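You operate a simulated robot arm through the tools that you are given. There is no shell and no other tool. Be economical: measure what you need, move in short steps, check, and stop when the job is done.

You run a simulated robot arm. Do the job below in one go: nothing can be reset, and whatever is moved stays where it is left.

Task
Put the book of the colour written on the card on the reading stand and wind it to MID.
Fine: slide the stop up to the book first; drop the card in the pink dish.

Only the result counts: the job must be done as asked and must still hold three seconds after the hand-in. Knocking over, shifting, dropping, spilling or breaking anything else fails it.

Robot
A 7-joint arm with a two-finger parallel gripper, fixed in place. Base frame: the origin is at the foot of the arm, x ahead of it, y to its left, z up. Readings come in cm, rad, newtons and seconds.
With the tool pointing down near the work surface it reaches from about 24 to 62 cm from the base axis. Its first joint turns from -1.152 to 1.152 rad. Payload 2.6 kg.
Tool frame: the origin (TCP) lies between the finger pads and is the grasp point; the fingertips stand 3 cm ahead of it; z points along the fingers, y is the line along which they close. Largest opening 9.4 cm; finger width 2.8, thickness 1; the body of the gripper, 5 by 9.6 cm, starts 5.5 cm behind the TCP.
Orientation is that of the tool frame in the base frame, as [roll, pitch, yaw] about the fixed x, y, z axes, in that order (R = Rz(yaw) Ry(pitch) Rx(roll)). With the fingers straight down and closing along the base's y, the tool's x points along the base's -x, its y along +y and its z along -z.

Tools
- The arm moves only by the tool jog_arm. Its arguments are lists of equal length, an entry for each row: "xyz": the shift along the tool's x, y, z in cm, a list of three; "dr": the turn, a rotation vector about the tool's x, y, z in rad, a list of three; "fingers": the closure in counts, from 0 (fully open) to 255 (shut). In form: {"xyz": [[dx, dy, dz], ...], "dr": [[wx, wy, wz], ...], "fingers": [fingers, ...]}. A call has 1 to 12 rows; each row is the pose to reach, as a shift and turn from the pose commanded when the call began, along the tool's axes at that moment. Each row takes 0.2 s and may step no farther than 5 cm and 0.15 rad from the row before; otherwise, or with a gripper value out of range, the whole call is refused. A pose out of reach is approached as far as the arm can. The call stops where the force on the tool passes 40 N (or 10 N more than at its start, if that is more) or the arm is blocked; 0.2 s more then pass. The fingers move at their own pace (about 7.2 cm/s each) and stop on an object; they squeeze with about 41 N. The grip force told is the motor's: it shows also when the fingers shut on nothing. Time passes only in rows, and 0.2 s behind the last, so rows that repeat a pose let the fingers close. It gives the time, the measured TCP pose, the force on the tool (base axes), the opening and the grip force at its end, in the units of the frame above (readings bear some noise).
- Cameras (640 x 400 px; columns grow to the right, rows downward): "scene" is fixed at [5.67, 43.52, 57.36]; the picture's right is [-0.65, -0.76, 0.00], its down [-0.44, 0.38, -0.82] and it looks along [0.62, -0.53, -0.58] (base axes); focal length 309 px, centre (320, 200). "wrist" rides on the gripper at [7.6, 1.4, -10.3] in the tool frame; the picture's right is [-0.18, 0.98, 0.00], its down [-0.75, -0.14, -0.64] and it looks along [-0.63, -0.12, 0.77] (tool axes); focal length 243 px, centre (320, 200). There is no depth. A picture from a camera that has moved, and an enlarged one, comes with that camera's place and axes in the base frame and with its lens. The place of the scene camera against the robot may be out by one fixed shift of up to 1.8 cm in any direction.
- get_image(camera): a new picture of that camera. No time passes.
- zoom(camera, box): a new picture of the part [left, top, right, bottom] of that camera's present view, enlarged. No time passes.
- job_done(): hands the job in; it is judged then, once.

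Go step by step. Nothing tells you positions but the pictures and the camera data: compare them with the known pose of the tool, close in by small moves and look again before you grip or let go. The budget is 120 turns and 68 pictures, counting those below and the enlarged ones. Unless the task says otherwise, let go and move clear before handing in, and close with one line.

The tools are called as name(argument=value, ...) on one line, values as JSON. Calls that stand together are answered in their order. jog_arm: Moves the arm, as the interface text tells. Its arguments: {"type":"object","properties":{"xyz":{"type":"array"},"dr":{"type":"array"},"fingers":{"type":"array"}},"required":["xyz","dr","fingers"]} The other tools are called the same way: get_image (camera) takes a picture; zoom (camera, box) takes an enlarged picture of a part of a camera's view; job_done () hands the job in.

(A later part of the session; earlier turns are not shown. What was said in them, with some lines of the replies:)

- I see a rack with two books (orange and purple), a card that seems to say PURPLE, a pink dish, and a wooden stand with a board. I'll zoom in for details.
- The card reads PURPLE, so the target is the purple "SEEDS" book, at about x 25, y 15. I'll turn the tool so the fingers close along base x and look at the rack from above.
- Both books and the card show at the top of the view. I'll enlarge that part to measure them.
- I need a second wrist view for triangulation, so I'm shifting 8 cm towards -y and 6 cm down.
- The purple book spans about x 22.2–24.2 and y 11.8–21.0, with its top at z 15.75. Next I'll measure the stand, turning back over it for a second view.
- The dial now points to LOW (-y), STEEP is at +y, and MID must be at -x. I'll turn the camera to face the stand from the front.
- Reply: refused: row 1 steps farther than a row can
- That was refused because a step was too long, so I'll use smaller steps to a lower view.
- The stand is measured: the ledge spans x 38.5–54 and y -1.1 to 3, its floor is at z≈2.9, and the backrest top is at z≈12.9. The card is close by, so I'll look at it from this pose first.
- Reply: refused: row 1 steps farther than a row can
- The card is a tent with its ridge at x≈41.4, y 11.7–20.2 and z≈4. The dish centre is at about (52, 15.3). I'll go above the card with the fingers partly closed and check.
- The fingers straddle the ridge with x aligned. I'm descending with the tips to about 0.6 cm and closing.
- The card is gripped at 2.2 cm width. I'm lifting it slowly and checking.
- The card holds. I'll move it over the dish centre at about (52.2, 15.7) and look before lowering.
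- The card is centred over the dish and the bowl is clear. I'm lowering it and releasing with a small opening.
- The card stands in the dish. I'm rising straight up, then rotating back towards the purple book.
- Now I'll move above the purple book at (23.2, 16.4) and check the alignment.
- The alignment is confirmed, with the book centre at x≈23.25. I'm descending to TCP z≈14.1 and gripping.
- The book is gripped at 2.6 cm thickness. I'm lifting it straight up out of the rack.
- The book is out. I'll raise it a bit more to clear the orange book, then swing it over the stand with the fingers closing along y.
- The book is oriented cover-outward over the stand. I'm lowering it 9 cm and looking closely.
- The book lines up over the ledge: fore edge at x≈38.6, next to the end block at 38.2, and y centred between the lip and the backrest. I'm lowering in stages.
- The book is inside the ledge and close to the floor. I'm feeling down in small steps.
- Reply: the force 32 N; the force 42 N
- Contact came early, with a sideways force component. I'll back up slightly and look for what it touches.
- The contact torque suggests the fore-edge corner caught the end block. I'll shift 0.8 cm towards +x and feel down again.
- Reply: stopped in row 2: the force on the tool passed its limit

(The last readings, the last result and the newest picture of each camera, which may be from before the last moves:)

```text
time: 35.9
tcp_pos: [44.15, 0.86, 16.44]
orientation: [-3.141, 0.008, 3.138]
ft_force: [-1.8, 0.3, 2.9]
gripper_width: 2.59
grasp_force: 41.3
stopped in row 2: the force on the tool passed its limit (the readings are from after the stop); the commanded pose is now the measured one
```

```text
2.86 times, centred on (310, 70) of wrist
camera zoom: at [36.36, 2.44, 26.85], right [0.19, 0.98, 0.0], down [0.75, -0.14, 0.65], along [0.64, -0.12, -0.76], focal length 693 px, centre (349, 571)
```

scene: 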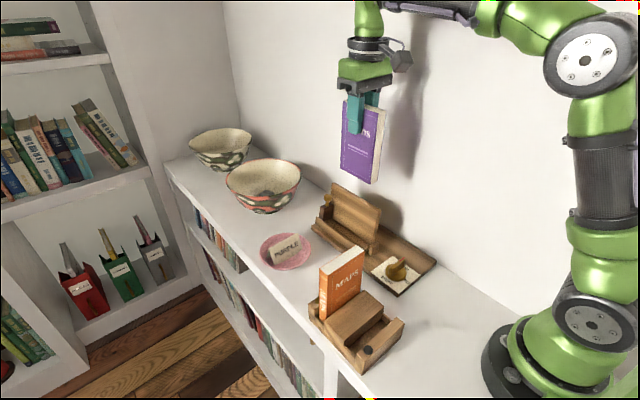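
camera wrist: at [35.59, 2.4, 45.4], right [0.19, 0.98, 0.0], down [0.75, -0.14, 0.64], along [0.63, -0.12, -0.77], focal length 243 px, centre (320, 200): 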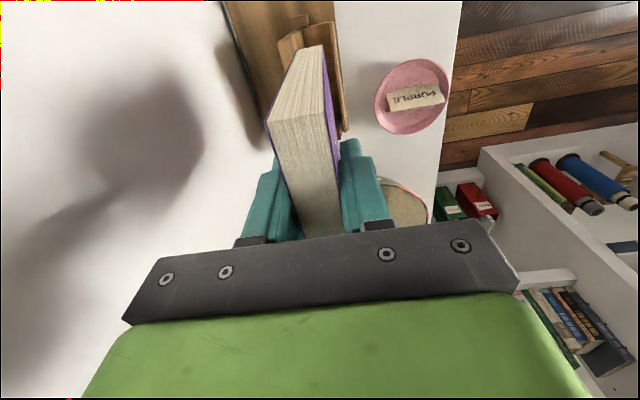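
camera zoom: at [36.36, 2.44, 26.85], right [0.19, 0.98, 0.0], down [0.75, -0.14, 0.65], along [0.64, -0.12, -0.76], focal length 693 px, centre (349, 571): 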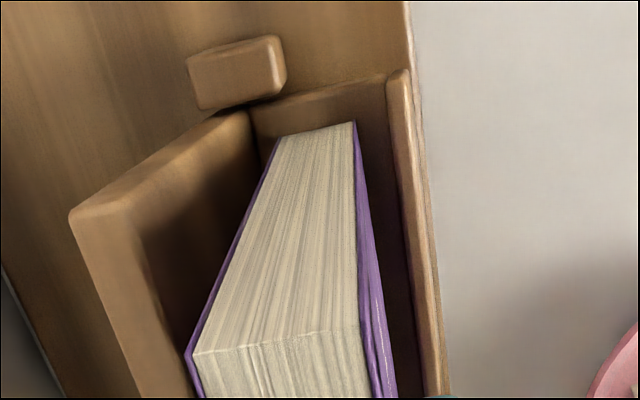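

The book rests on the ledge floor. I'll ease it 0.5 cm back towards the backrest, settle it, and open slightly.

jog_arm(xyz=[[0, 0, -0.3], [0, -0.5, -0.3], [0, -0.5, -0.1], [0, -0.5, -0.1]], dr=[[0, 0, 0], [0, 0, 0], [0, 0, 0], [0, 0, 0]], fingers=[255, 255, 255, 255])

jog_arm(xyz=[[0, 0, 0], [0, 0, 0], [0, 0, 0]], dr=[[0, 0, 0], [0, 0, 0], [0, 0, 0]], fingers=[140, 140, 140])

zoom(camera="scene", box=[320, 170, 410, 265])

zoom(camera="wrist", box=[210, 0, 410, 200])

```text
time: 36.9
tcp_pos: [44.11, 0.41, 16.7]
orientation: [-3.141, 0.007, 3.137]
ft_force: [-0.4, 1.0, -1.7]
gripper_width: 2.58
grasp_force: 40.9
```

```text
time: 37.7
tcp_pos: [44.1, 0.44, 16.55]
orientation: [3.141, 0.006, 3.138]
ft_force: [0.5, -0.4, -0.8]
gripper_width: 4.27
grasp_force: 0.1
```

```text
4.21 times, centred on (365, 218) of scene
camera zoom: at [5.67, 43.52, 57.36], right [-0.65, -0.76, 0.0], down [-0.44, 0.38, -0.82], along [0.62, -0.53, -0.58], focal length 1302 px, centre (130, 126)
```

zoom: 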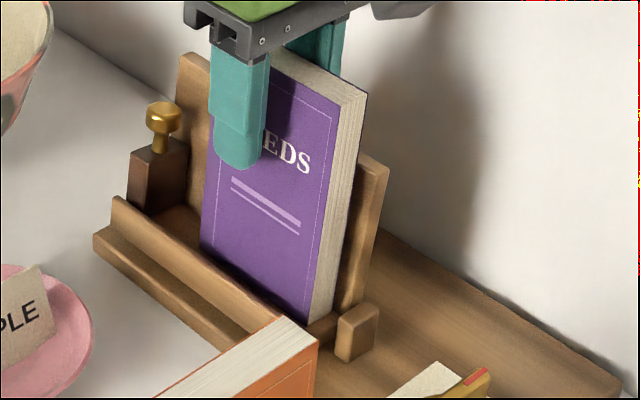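

```text
2.00 times, centred on (310, 100) of wrist
camera zoom: at [36.38, 2.02, 26.89], right [0.19, 0.98, 0.0], down [0.75, -0.14, 0.65], along [0.64, -0.12, -0.76], focal length 485 px, centre (340, 400)
```

zoom: 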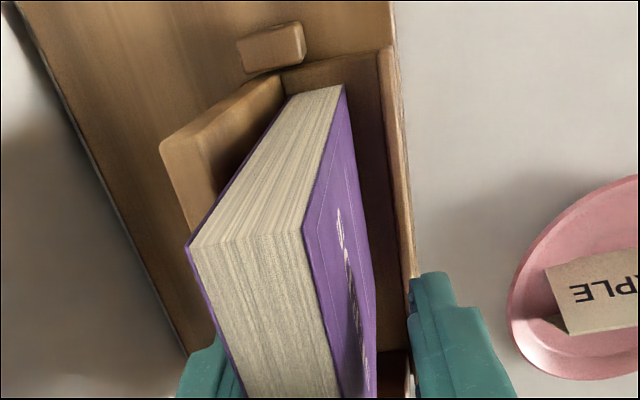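

The book is now leaning back. I'll open wider with a small -y shift so the rear finger frees itself, then rise.

jog_arm(xyz=[[0, -0.3, 0], [0, -0.6, 0], [0, -0.6, 0], [0, -0.6, -2], [0, -0.6, -5], [0, -0.6, -9], [0, -0.6, -13]], dr=[[0, 0, 0], [0, 0, 0], [0, 0, 0], [0, 0, 0], [0, 0, 0], [0, 0, 0], [0, 0, 0]], fingers=[92, 92, 92, 92, 92, 92, 92])

zoom(camera="scene", box=[320, 170, 410, 265])

get_image(camera="wrist")

```text
time: 39.3
tcp_pos: [43.79, -0.17, 29.62]
orientation: [-3.141, 0.006, 3.137]
ft_force: [-0.1, 0.1, 0.8]
gripper_width: 6.02
grasp_force: 0.2
```

```text
4.21 times, centred on (365, 218) of scene
camera zoom: at [5.67, 43.52, 57.36], right [-0.65, -0.76, 0.0], down [-0.44, 0.38, -0.82], along [0.62, -0.53, -0.58], focal length 1302 px, centre (130, 126)
```

zoom: 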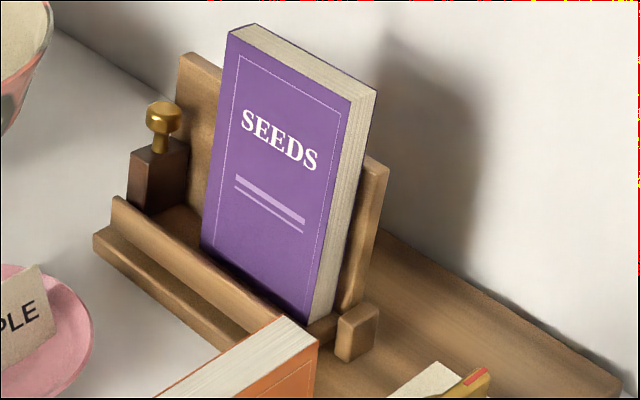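

```text
23 pictures are left
camera wrist: at [36.04, 1.48, 39.98], right [0.19, 0.98, 0.0], down [0.75, -0.14, 0.65], along [0.64, -0.12, -0.76], focal length 243 px, centre (320, 200)
```

wrist: 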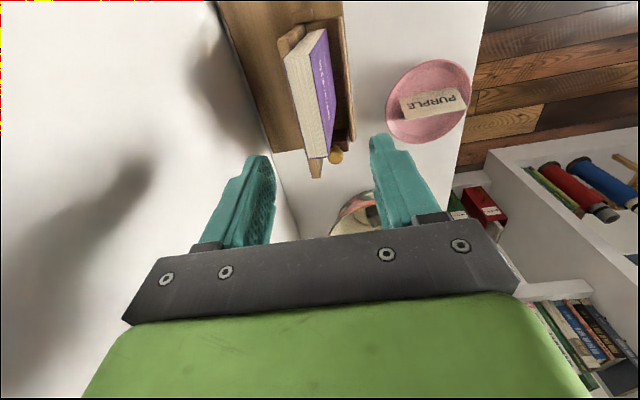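

The book rests nicely against the backrest. The stop (knob at about x 53, y 0.3, z 10.5) must slide towards -x. I'll close the fingers, tilt the tool 45° and come in from the front, just beyond the stop.

jog_arm(xyz=[[-1.6, 1.5, 0], [-3.2, 3, 0], [-4.8, 4.5, 0], [-6.4, 6, 0], [-8, 7.5, 0], [-9.6, 9, 0], [-11.2, 10.5, 0], [-12.7, 12, 2]], dr=[[0.1, 0, 0], [0.2, 0, 0], [0.3, 0, 0], [0.4, 0, 0], [0.5, 0, 0], [0.6, 0, 0], [0.7, 0, 0], [0.785, 0, 0]], fingers=[255, 255, 255, 255, 255, 255, 255, 255])

get_image(camera="wrist")

```text
time: 41.1
tcp_pos: [52.91, 14.47, 24.77]
orientation: [-2.407, 0.007, -3.11]
ft_force: [0.5, 0.0, 0.3]
gripper_width: 0.01
grasp_force: 33.0
out of reach, approached as far as the arm can: row 7, 8
```

```text
22 pictures are left
camera wrist: at [44.99, 22.41, 31.3], right [0.17, 0.73, -0.66], down [0.74, 0.35, 0.58], along [0.65, -0.58, -0.48], focal length 243 px, centre (320, 200)
```

wrist: 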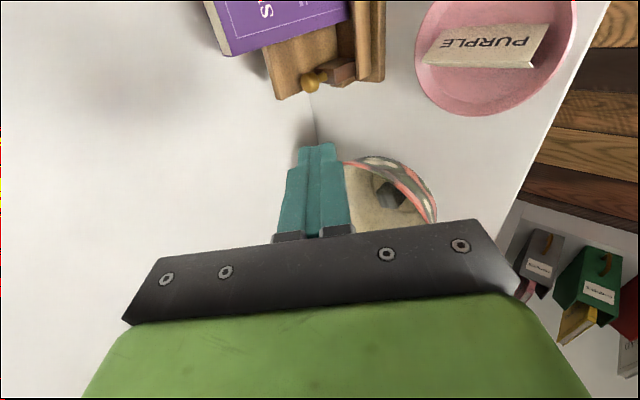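

That pose is at the reach limit. A gentler tilt of 0.5 rad nearer the stand should work, so I'm moving forward and down to about (56, 8, 17).

jog_arm(xyz=[[0, 0.1, 2.5], [-0.5, 0.2, 5], [-1.5, 0.3, 7.5], [-2.5, 0.4, 10.1]], dr=[[-0.06, 0, 0], [-0.12, 0, 0], [-0.18, 0, 0], [-0.235, 0, 0]], fingers=[255, 255, 255, 255])

```text
time: 42.1
tcp_pos: [55.71, 8.26, 16.94]
orientation: [-2.643, 0.007, -3.11]
ft_force: [0.0, 0.8, 0.1]
gripper_width: 0.0
grasp_force: 33.0
```

Now reachable. I'm approaching most of the way and looking.

jog_arm(xyz=[[-0.5, -0.5, 3], [-0.5, -1.1, 5.5]], dr=[[0, 0, 0], [0, 0, 0]], fingers=[255, 255])

get_image(camera="wrist")

zoom(camera="scene", box=[260, 130, 420, 270])

```text
time: 42.7
tcp_pos: [56.6, 4.74, 12.66]
orientation: [-2.644, 0.006, -3.11]
ft_force: [0.1, -0.3, 0.0]
gripper_width: 0.0
grasp_force: 33.0
```

```text
21 pictures are left
camera wrist: at [48.63, 10.66, 20.88], right [0.16, 0.87, -0.47], down [0.74, 0.21, 0.64], along [0.65, -0.45, -0.61], focal length 243 px, centre (320, 200)
```

wrist: 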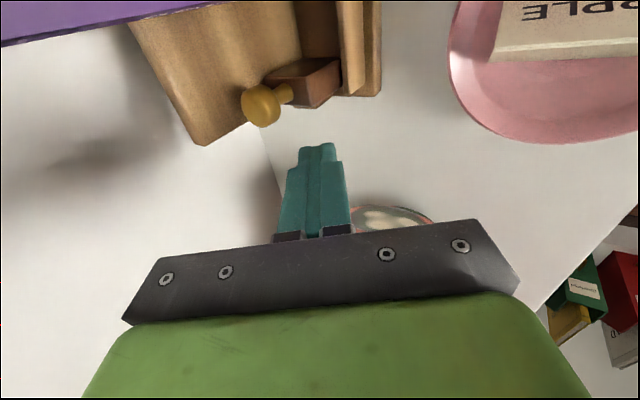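

```text
2.86 times, centred on (340, 200) of scene
camera zoom: at [5.67, 43.52, 57.36], right [-0.65, -0.76, 0.0], down [-0.44, 0.38, -0.82], along [0.62, -0.53, -0.58], focal length 884 px, centre (263, 200)
```

zoom: 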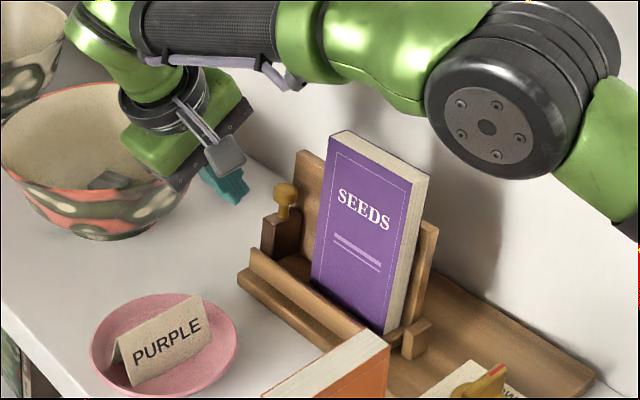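

The fingers are beyond the stop's +x face at x≈54. I'm lowering the tips into the ledge behind the stop.

jog_arm(xyz=[[0.1, 0, 2], [0.2, -0.1, 3.8], [0.2, -0.1, 5]], dr=[[0, 0, 0], [0, 0, 0], [0, 0, 0]], fingers=[255, 255, 255])

get_image(camera="wrist")

```text
time: 43.5
tcp_pos: [56.63, 2.21, 8.13]
orientation: [-2.641, 0.006, -3.111]
ft_force: [-0.5, 0.0, 0.4]
gripper_width: 0.0
grasp_force: 33.3
```

```text
19 pictures are left
camera wrist: at [48.62, 8.21, 16.46], right [0.16, 0.87, -0.47], down [0.74, 0.21, 0.64], along [0.65, -0.45, -0.61], focal length 243 px, centre (320, 200)
```

wrist: 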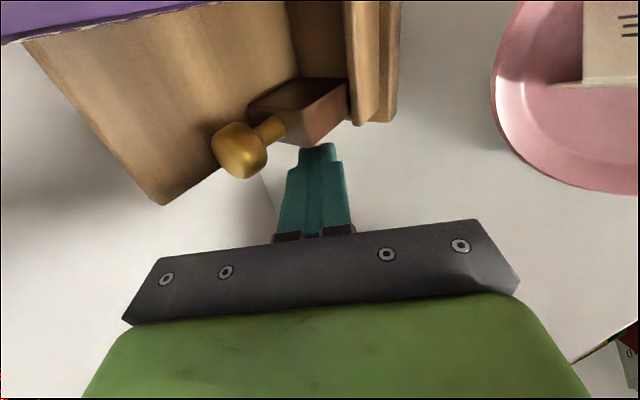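

The fingertips face the stop block. I'm pushing towards -x in small steps and watching the force.

jog_arm(xyz=[[0.5, 0, 0], [1, 0, 0], [1.5, 0, 0], [2, 0, 0]], dr=[[0, 0, 0], [0, 0, 0], [0, 0, 0], [0, 0, 0]], fingers=[255, 255, 255, 255])

jog_arm(xyz=[[0.4, 0, 0], [0.8, 0, 0], [1.2, 0, 0]], dr=[[0, 0, 0], [0, 0, 0], [0, 0, 0]], fingers=[255, 255, 255])

get_image(camera="wrist")

```text
time: 44.5
tcp_pos: [54.45, 2.12, 8.07]
orientation: [-2.641, 0.008, -3.11]
ft_force: [0.3, 0.1, -0.4]
gripper_width: 0.0
grasp_force: 32.9
```

```text
time: 45.3
tcp_pos: [53.26, 2.01, 8.13]
orientation: [-2.642, 0.006, -3.111]
ft_force: [0.3, -0.3, 0.7]
gripper_width: 0.01
grasp_force: 33.4
```

```text
18 pictures are left
camera wrist: at [45.33, 8.14, 16.4], right [0.16, 0.87, -0.47], down [0.74, 0.21, 0.64], along [0.65, -0.45, -0.61], focal length 243 px, centre (320, 200)
```

wrist: 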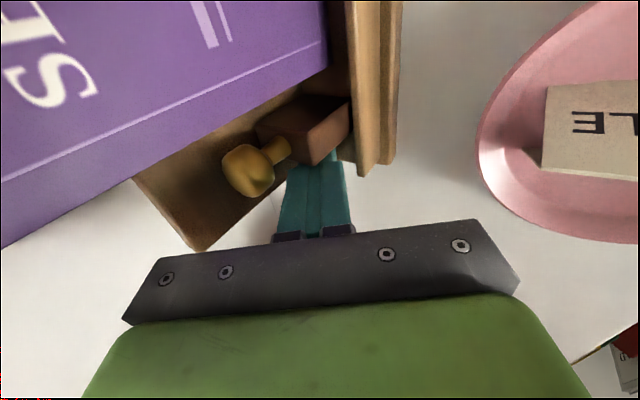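

The stop slides easily and about 1.3 cm remains to the book. I'm continuing in small steps.

jog_arm(xyz=[[0.3, 0, 0], [0.6, 0, 0], [0.9, 0, 0]], dr=[[0, 0, 0], [0, 0, 0], [0, 0, 0]], fingers=[255, 255, 255])

get_image(camera="wrist")

```text
time: 46.1
tcp_pos: [52.5, 2.14, 7.98]
orientation: [-2.643, 0.008, -3.109]
ft_force: [-0.4, -1.4, -0.5]
gripper_width: 0.0
grasp_force: 32.9
```

```text
17 pictures are left
camera wrist: at [44.53, 8.14, 16.37], right [0.16, 0.87, -0.47], down [0.74, 0.21, 0.64], along [0.65, -0.45, -0.61], focal length 243 px, centre (320, 200)
```

wrist: 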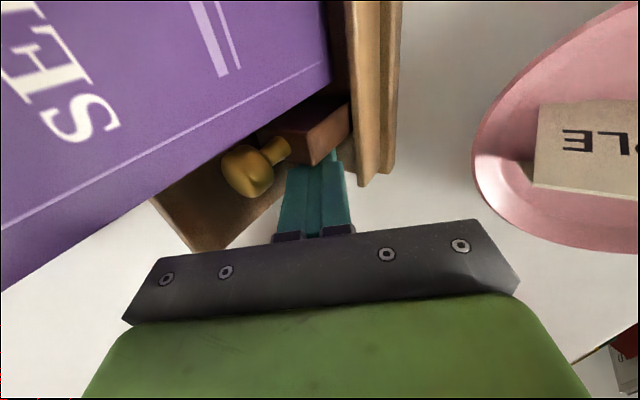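

Nearly touching. I'm advancing in finer steps to feel the contact.

jog_arm(xyz=[[0.15, 0, 0], [0.3, 0, 0]], dr=[[0, 0, 0], [0, 0, 0]], fingers=[255, 255])

jog_arm(xyz=[[0.15, 0, 0], [0.3, 0, 0]], dr=[[0, 0, 0], [0, 0, 0]], fingers=[255, 255])

zoom(camera="wrist", box=[220, 50, 380, 170])

```text
time: 46.7
tcp_pos: [51.99, 2.08, 8.01]
orientation: [-2.644, 0.006, -3.111]
ft_force: [0.6, 1.0, -0.1]
gripper_width: 0.01
grasp_force: 32.8
```

```text
time: 47.3
tcp_pos: [51.76, 2.17, 8.1]
orientation: [-2.643, 0.005, -3.11]
ft_force: [1.2, 0.2, -0.2]
gripper_width: 0.01
grasp_force: 33.2
```

```text
3.33 times, centred on (300, 110) of wrist
camera zoom: at [43.83, 8.14, 16.38], right [0.16, 0.87, -0.47], down [0.74, 0.21, 0.64], along [0.65, -0.45, -0.61], focal length 809 px, centre (387, 500)
```

zoom: 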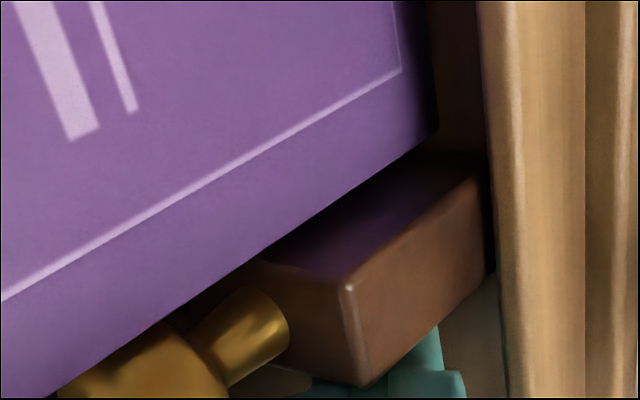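

The book is about in contact. I'll push gently on until the force shows firm contact.

jog_arm(xyz=[[0.15, 0, 0], [0.3, 0, 0]], dr=[[0, 0, 0], [0, 0, 0]], fingers=[255, 255])

jog_arm(xyz=[[0.15, 0, 0], [0.3, 0, 0]], dr=[[0, 0, 0], [0, 0, 0]], fingers=[255, 255])

zoom(camera="wrist", box=[220, 50, 380, 170])

```text
time: 47.9
tcp_pos: [51.5, 2.22, 8.03]
orientation: [-2.643, 0.008, -3.109]
ft_force: [1.0, 0.5, 0.2]
gripper_width: 0.0
grasp_force: 33.7
```

```text
time: 48.5
tcp_pos: [51.13, 2.03, 8.1]
orientation: [-2.641, 0.007, -3.108]
ft_force: [0.7, -0.3, 0.1]
gripper_width: 0.0
grasp_force: 32.9
```

```text
3.33 times, centred on (300, 110) of wrist
camera zoom: at [43.33, 8.1, 16.33], right [0.16, 0.87, -0.47], down [0.74, 0.21, 0.64], along [0.65, -0.45, -0.61], focal length 809 px, centre (387, 500)
```

zoom: 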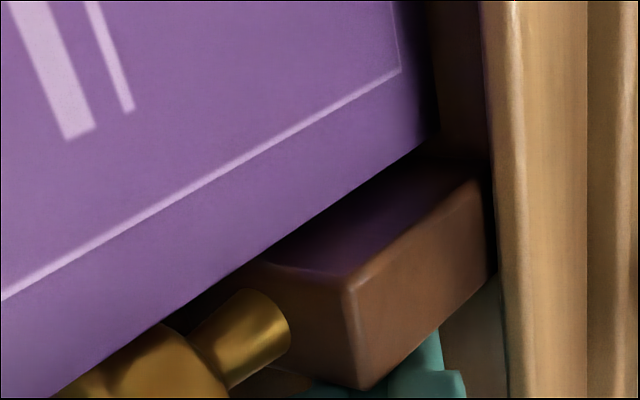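

The view relative to the book no longer changes while pushing, so the stop is in contact and moving with it. I'm backing off and retreating along the tool axis.

jog_arm(xyz=[[-0.6, 0, 0], [-1, 0, 0], [-1, 0, -4], [-1, 0, -8], [-1, 0, -12], [-1, 0, -16]], dr=[[0, 0, 0], [0, 0, 0], [0, 0, 0], [0, 0, 0], [0, 0, 0], [0, 0, 0]], fingers=[255, 255, 255, 255, 255, 255])

zoom(camera="scene", box=[310, 170, 440, 290])

```text
time: 49.9
tcp_pos: [51.54, 9.8, 22.67]
orientation: [-2.642, 0.006, -3.11]
ft_force: [0.4, 0.4, 0.7]
gripper_width: 0.03
grasp_force: 32.8
```

```text
3.33 times, centred on (375, 230) of scene
camera zoom: at [5.67, 43.52, 57.36], right [-0.65, -0.76, 0.0], down [-0.44, 0.38, -0.82], along [0.62, -0.53, -0.58], focal length 1031 px, centre (137, 100)
```

zoom: 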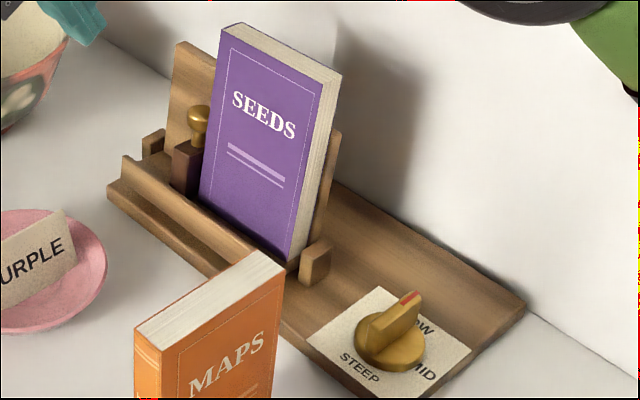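

The stop is against the spine and all is stable. Next is the dial near (30.3, 0). I'm straightening the tool first.

jog_arm(xyz=[[0, -0.6, -1.1], [0, -1.2, -2.2], [0, -1.8, -3.3], [0, -2.4, -4.4]], dr=[[-0.125, 0, 0], [-0.25, 0, 0], [-0.375, 0, 0], [-0.499, 0, 0]], fingers=[200, 140, 140, 140])

```text
time: 50.9
tcp_pos: [51.71, 9.72, 27.28]
orientation: [3.14, 0.009, -3.11]
ft_force: [-0.2, 0.4, 0.3]
gripper_width: 4.28
grasp_force: 0.0
```

jog_arm(xyz=[[1.95, -0.55, 0], [3.9, -1.1, 0], [5.85, -1.65, 0], [7.8, -2.2, 0], [9.75, -2.75, 0], [11.7, -3.3, 0], [13.65, -3.85, 0], [15.6, -4.4, 0], [17.5, -4.95, 0], [19.5, -5.5, 0], [21.4, -6.1, 0]], dr=[[0, 0, -0.14], [0, 0, -0.28], [0, 0, -0.42], [0, 0, -0.56], [0, 0, -0.7], [0, 0, -0.84], [0, 0, -0.98], [0, 0, -1.12], [0, 0, -1.26], [0, 0, -1.4], [0, 0, -1.54]], fingers=[140, 140, 140, 140, 140, 140, 140, 140, 140, 140, 140])

get_image(camera="wrist")

```text
time: 53.3
tcp_pos: [30.46, 3.1, 27.16]
orientation: [-3.135, 0.0, -1.567]
ft_force: [0.4, -0.7, -0.7]
gripper_width: 4.22
grasp_force: 0.0
```

```text
13 pictures are left
camera wrist: at [28.94, -4.43, 37.35], right [-0.98, 0.18, -0.01], down [0.13, 0.75, 0.64], along [0.12, 0.63, -0.77], focal length 243 px, centre (320, 200)
```

wrist: 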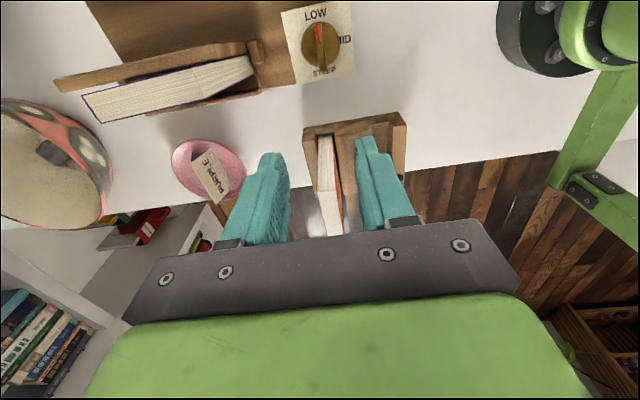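

The dial centre is at about (29.9, 0.0). I'm moving above it and down for an accurate look.

jog_arm(xyz=[[1.6, 0.3, 4], [3.1, 0.5, 8], [3.1, 0.5, 12], [3.1, 0.5, 14]], dr=[[0, 0, 0], [0, 0, 0], [0, 0, 0], [0, 0, 0]], fingers=[119, 119, 119, 119])

zoom(camera="wrist", box=[230, 0, 410, 160])

```text
time: 54.3
tcp_pos: [30.26, -0.12, 13.25]
orientation: [-3.132, -0.001, -1.569]
ft_force: [0.5, 0.0, 0.0]
gripper_width: 5.01
grasp_force: 0.1
```

```text
2.50 times, centred on (320, 80) of wrist
camera zoom: at [28.67, -7.59, 23.51], right [-0.98, 0.18, -0.01], down [0.14, 0.75, 0.64], along [0.12, 0.63, -0.77], focal length 606 px, centre (320, 500)
```

zoom: 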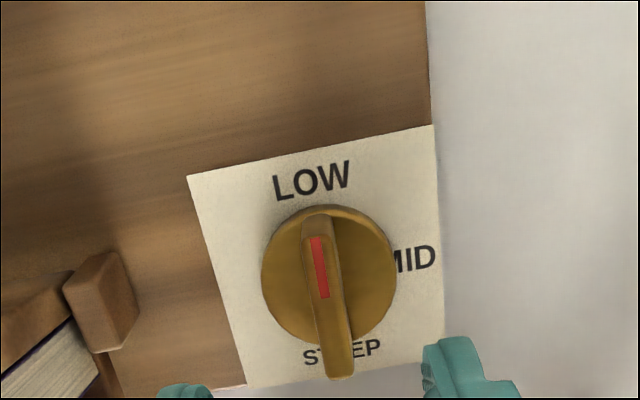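

The dial bar runs along y through about (29.85, 0), with its top near z≈4.5. I'm descending with the tips to about 3.3 and closing on the bar.

jog_arm(xyz=[[-0.1, 0.4, 3], [-0.1, 0.4, 5], [-0.1, 0.4, 6], [-0.1, 0.4, 6.6], [-0.1, 0.4, 6.9]], dr=[[0, 0, 0], [0, 0, 0], [0, 0, 0], [0, 0, 0], [0, 0, 0]], fingers=[140, 140, 140, 140, 140])

zoom(camera="wrist", box=[230, 60, 410, 220])

```text
time: 55.5
tcp_pos: [29.8, -0.07, 6.0]
orientation: [-3.133, 0.001, -1.571]
ft_force: [0.1, 0.3, 0.4]
gripper_width: 4.22
grasp_force: 0.1
```

```text
2.50 times, centred on (320, 140) of wrist
camera zoom: at [28.33, -7.49, 16.37], right [-0.98, 0.18, -0.01], down [0.14, 0.75, 0.64], along [0.12, 0.63, -0.77], focal length 606 px, centre (320, 350)
```

zoom: 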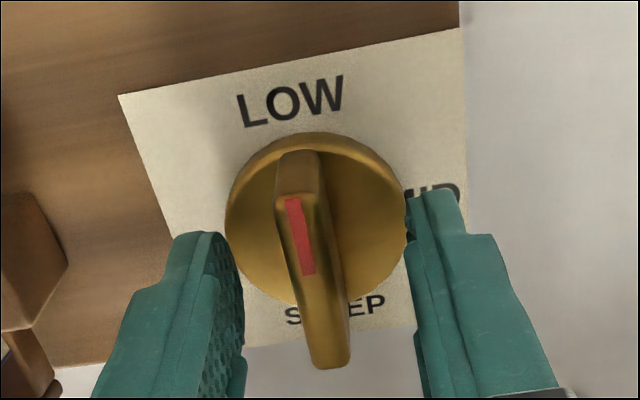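

The fingers straddle the bar well. I'm closing on it.

jog_arm(xyz=[[0, 0, 0], [0, 0, 0], [0, 0, 0]], dr=[[0, 0, 0], [0, 0, 0], [0, 0, 0]], fingers=[255, 255, 255])

jog_arm(xyz=[[0, 0, 0], [0, 0, 0], [0, 0, 0]], dr=[[0, 0, 0.1], [0, 0, 0.2], [0, 0, 0.3]], fingers=[255, 255, 255])

zoom(camera="scene", box=[310, 170, 450, 300])

```text
time: 56.3
tcp_pos: [30.09, 0.0, 6.14]
orientation: [-3.133, 0.0, -1.57]
ft_force: [15.2, 0.9, -8.6]
gripper_width: 1.01
grasp_force: 43.5
```

```text
time: 57.3
tcp_pos: [29.87, -0.08, 6.12]
orientation: [-3.131, 0.001, -1.868]
ft_force: [4.8, 1.3, -4.2]
gripper_width: 0.98
grasp_force: 43.6
stopped in row 3: the force on the tool passed its limit (the readings are from after the stop); the commanded pose is now the measured one
```

```text
3.08 times, centred on (380, 235) of scene
camera zoom: at [5.67, 43.52, 57.36], right [-0.65, -0.76, 0.0], down [-0.44, 0.38, -0.82], along [0.62, -0.53, -0.58], focal length 952 px, centre (135, 92)
```

zoom: 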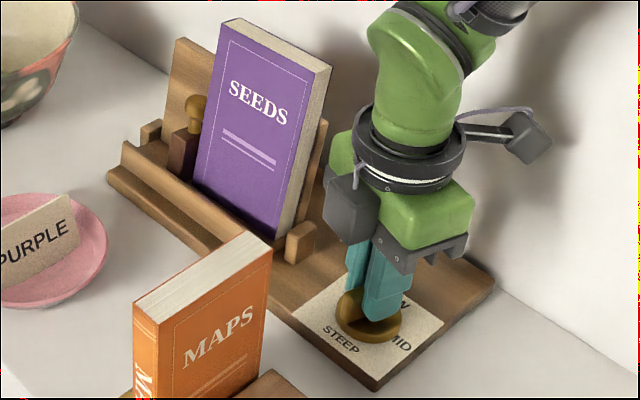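

The dial turned 0.3 rad with the hand, and the lateral offset caused the force stop. I'm correcting the centre slightly and continuing.

jog_arm(xyz=[[0, -0.15, 0], [0, -0.15, 0], [0, -0.15, 0], [0, -0.15, 0], [0, -0.15, 0]], dr=[[0, 0, 0.08], [0, 0, 0.16], [0, 0, 0.24], [0, 0, 0.32], [0, 0, 0.4]], fingers=[255, 255, 255, 255, 255])

```text
time: 58.2
tcp_pos: [29.96, -0.06, 6.1]
orientation: [-3.138, 0.007, -2.108]
ft_force: [-0.1, -0.1, 1.9]
gripper_width: 1.0
grasp_force: 43.9
stopped in row 4: the force on the tool passed its limit (the readings are from after the stop); the commanded pose is now the measured one
```

jog_arm(xyz=[[0, 0, 0], [0, 0, 0], [0, 0, 0], [0, 0, 0], [0, 0, 0]], dr=[[0, 0, 0.08], [0, 0, 0.16], [0, 0, 0.24], [0, 0, 0.32], [0, 0, 0.4]], fingers=[255, 255, 255, 255, 255])

```text
time: 59.4
tcp_pos: [29.99, -0.04, 6.18]
orientation: [-3.138, 0.01, -2.509]
ft_force: [5.5, -4.4, 0.8]
gripper_width: 1.0
grasp_force: 43.4
```

jog_arm(xyz=[[0, 0, 0], [0, 0, 0], [0, 0, 0], [0, 0, 0], [0, 0, 0]], dr=[[0, 0, 0.08], [0, 0, 0.16], [0, 0, 0.24], [0, 0, 0.32], [0, 0, 0.4]], fingers=[255, 255, 255, 255, 255])

zoom(camera="scene", box=[310, 170, 450, 300])

```text
time: 60.6
tcp_pos: [29.99, -0.06, 6.07]
orientation: [-3.14, 0.008, -2.912]
ft_force: [0.5, -6.1, 2.1]
gripper_width: 1.01
grasp_force: 43.1
```

```text
3.08 times, centred on (380, 235) of scene
camera zoom: at [5.66, 43.52, 57.36], right [-0.65, -0.76, 0.0], down [-0.44, 0.38, -0.82], along [0.62, -0.53, -0.58], focal length 952 px, centre (135, 92)
```

zoom: 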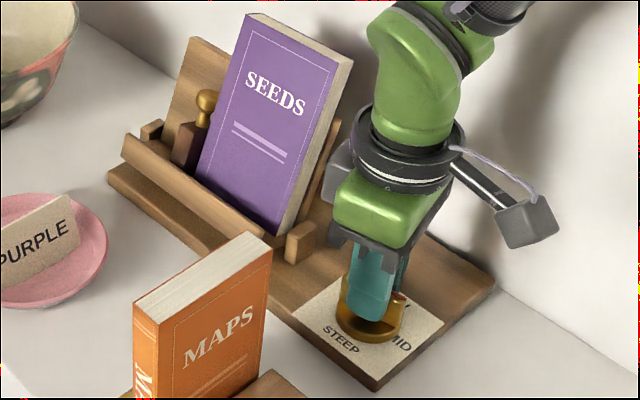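

The stand reclines as the dial turns and the book stays in place. I'm turning the remaining 0.23 rad.

jog_arm(xyz=[[0, 0, 0], [0, 0, 0], [0, 0, 0], [0, 0, 0], [0, 0, 0]], dr=[[0, 0, 0.08], [0, 0, 0.16], [0, 0, 0.23], [0, 0, 0.23], [0, 0, 0.23]], fingers=[255, 255, 255, 255, 255])

zoom(camera="wrist", box=[230, 60, 410, 220])

```text
time: 61.8
tcp_pos: [29.93, -0.01, 6.18]
orientation: [3.139, 0.006, -3.14]
ft_force: [-1.1, -3.7, -2.8]
gripper_width: 0.98
grasp_force: 44.3
```

```text
2.50 times, centred on (320, 140) of wrist
camera zoom: at [22.25, 1.5, 16.37], right [0.18, 0.98, 0.0], down [0.75, -0.14, 0.65], along [0.64, -0.11, -0.76], focal length 606 px, centre (320, 350)
```

zoom: 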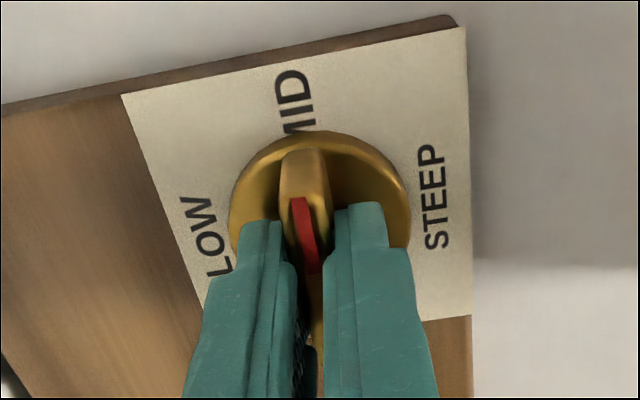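

The pointer faces MID. I'm releasing with a modest opening, then rising straight up.

jog_arm(xyz=[[0, 0, 0], [0, 0, 0], [0, 0, 0], [0, 0, -2], [0, 0, -5], [0, 0, -9], [0, 0, -13], [0, 0, -17]], dr=[[0, 0, 0], [0, 0, 0], [0, 0, 0], [0, 0, 0], [0, 0, 0], [0, 0, 0], [0, 0, 0], [0, 0, 0]], fingers=[140, 140, 140, 140, 140, 140, 140, 140])

zoom(camera="wrist", box=[210, 0, 410, 160])

zoom(camera="scene", box=[240, 140, 450, 370])

```text
time: 63.6
tcp_pos: [29.93, -0.2, 23.18]
orientation: [3.14, 0.006, -3.137]
ft_force: [-0.3, 1.0, 1.3]
gripper_width: 4.27
grasp_force: 0.0
```

```text
2.50 times, centred on (310, 80) of wrist
camera zoom: at [22.14, 1.19, 33.45], right [0.18, 0.98, 0.0], down [0.75, -0.14, 0.65], along [0.64, -0.11, -0.76], focal length 606 px, centre (345, 500)
```

zoom: 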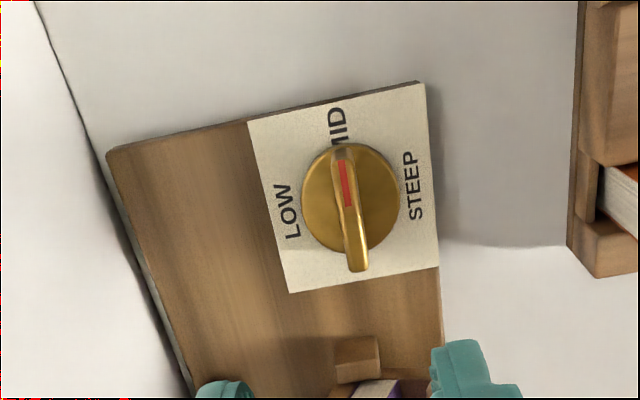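

```text
1.74 times, centred on (345, 255) of scene
camera zoom: at [5.67, 43.52, 57.36], right [-0.65, -0.76, 0.0], down [-0.44, 0.38, -0.82], along [0.62, -0.53, -0.58], focal length 538 px, centre (276, 104)
```

zoom: 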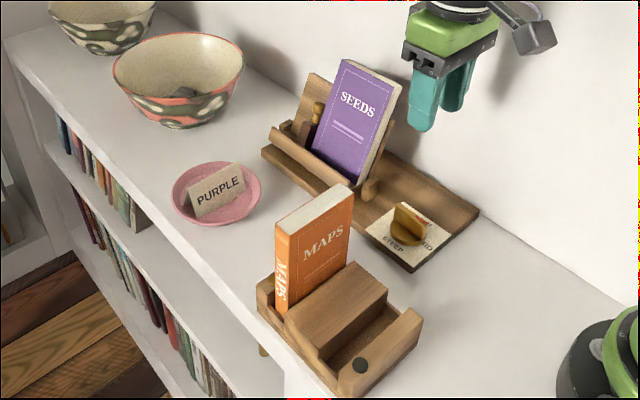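

Everything looks right: the dial is at MID, the book leans on the stand and the card is in the dish. One last check of the stop against the book.

zoom(camera="scene", box=[320, 165, 390, 225])

```text
6.67 times, centred on (355, 195) of scene
camera zoom: at [5.67, 43.52, 57.36], right [-0.65, -0.76, 0.0], down [-0.44, 0.38, -0.82], along [0.62, -0.53, -0.58], focal length 2062 px, centre (87, 233)
```

zoom: 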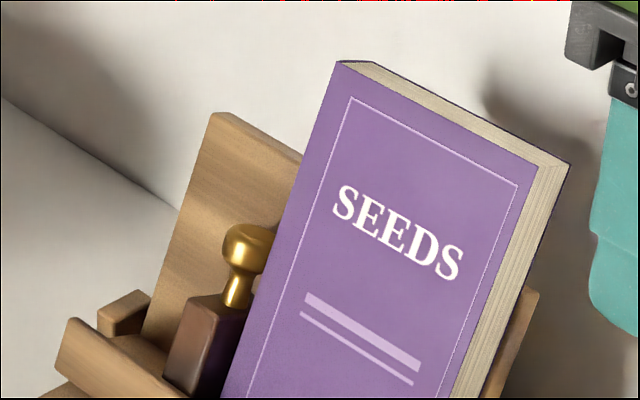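

The stop is against the spine and everything is stable, so I'm handing in.

job_done()

```text
The job is handed in.
```

The purple book is on the reading stand with the stop against it, the dial was then wound to MID, the card is in the pink dish, and the job is handed in; no verdict came back.
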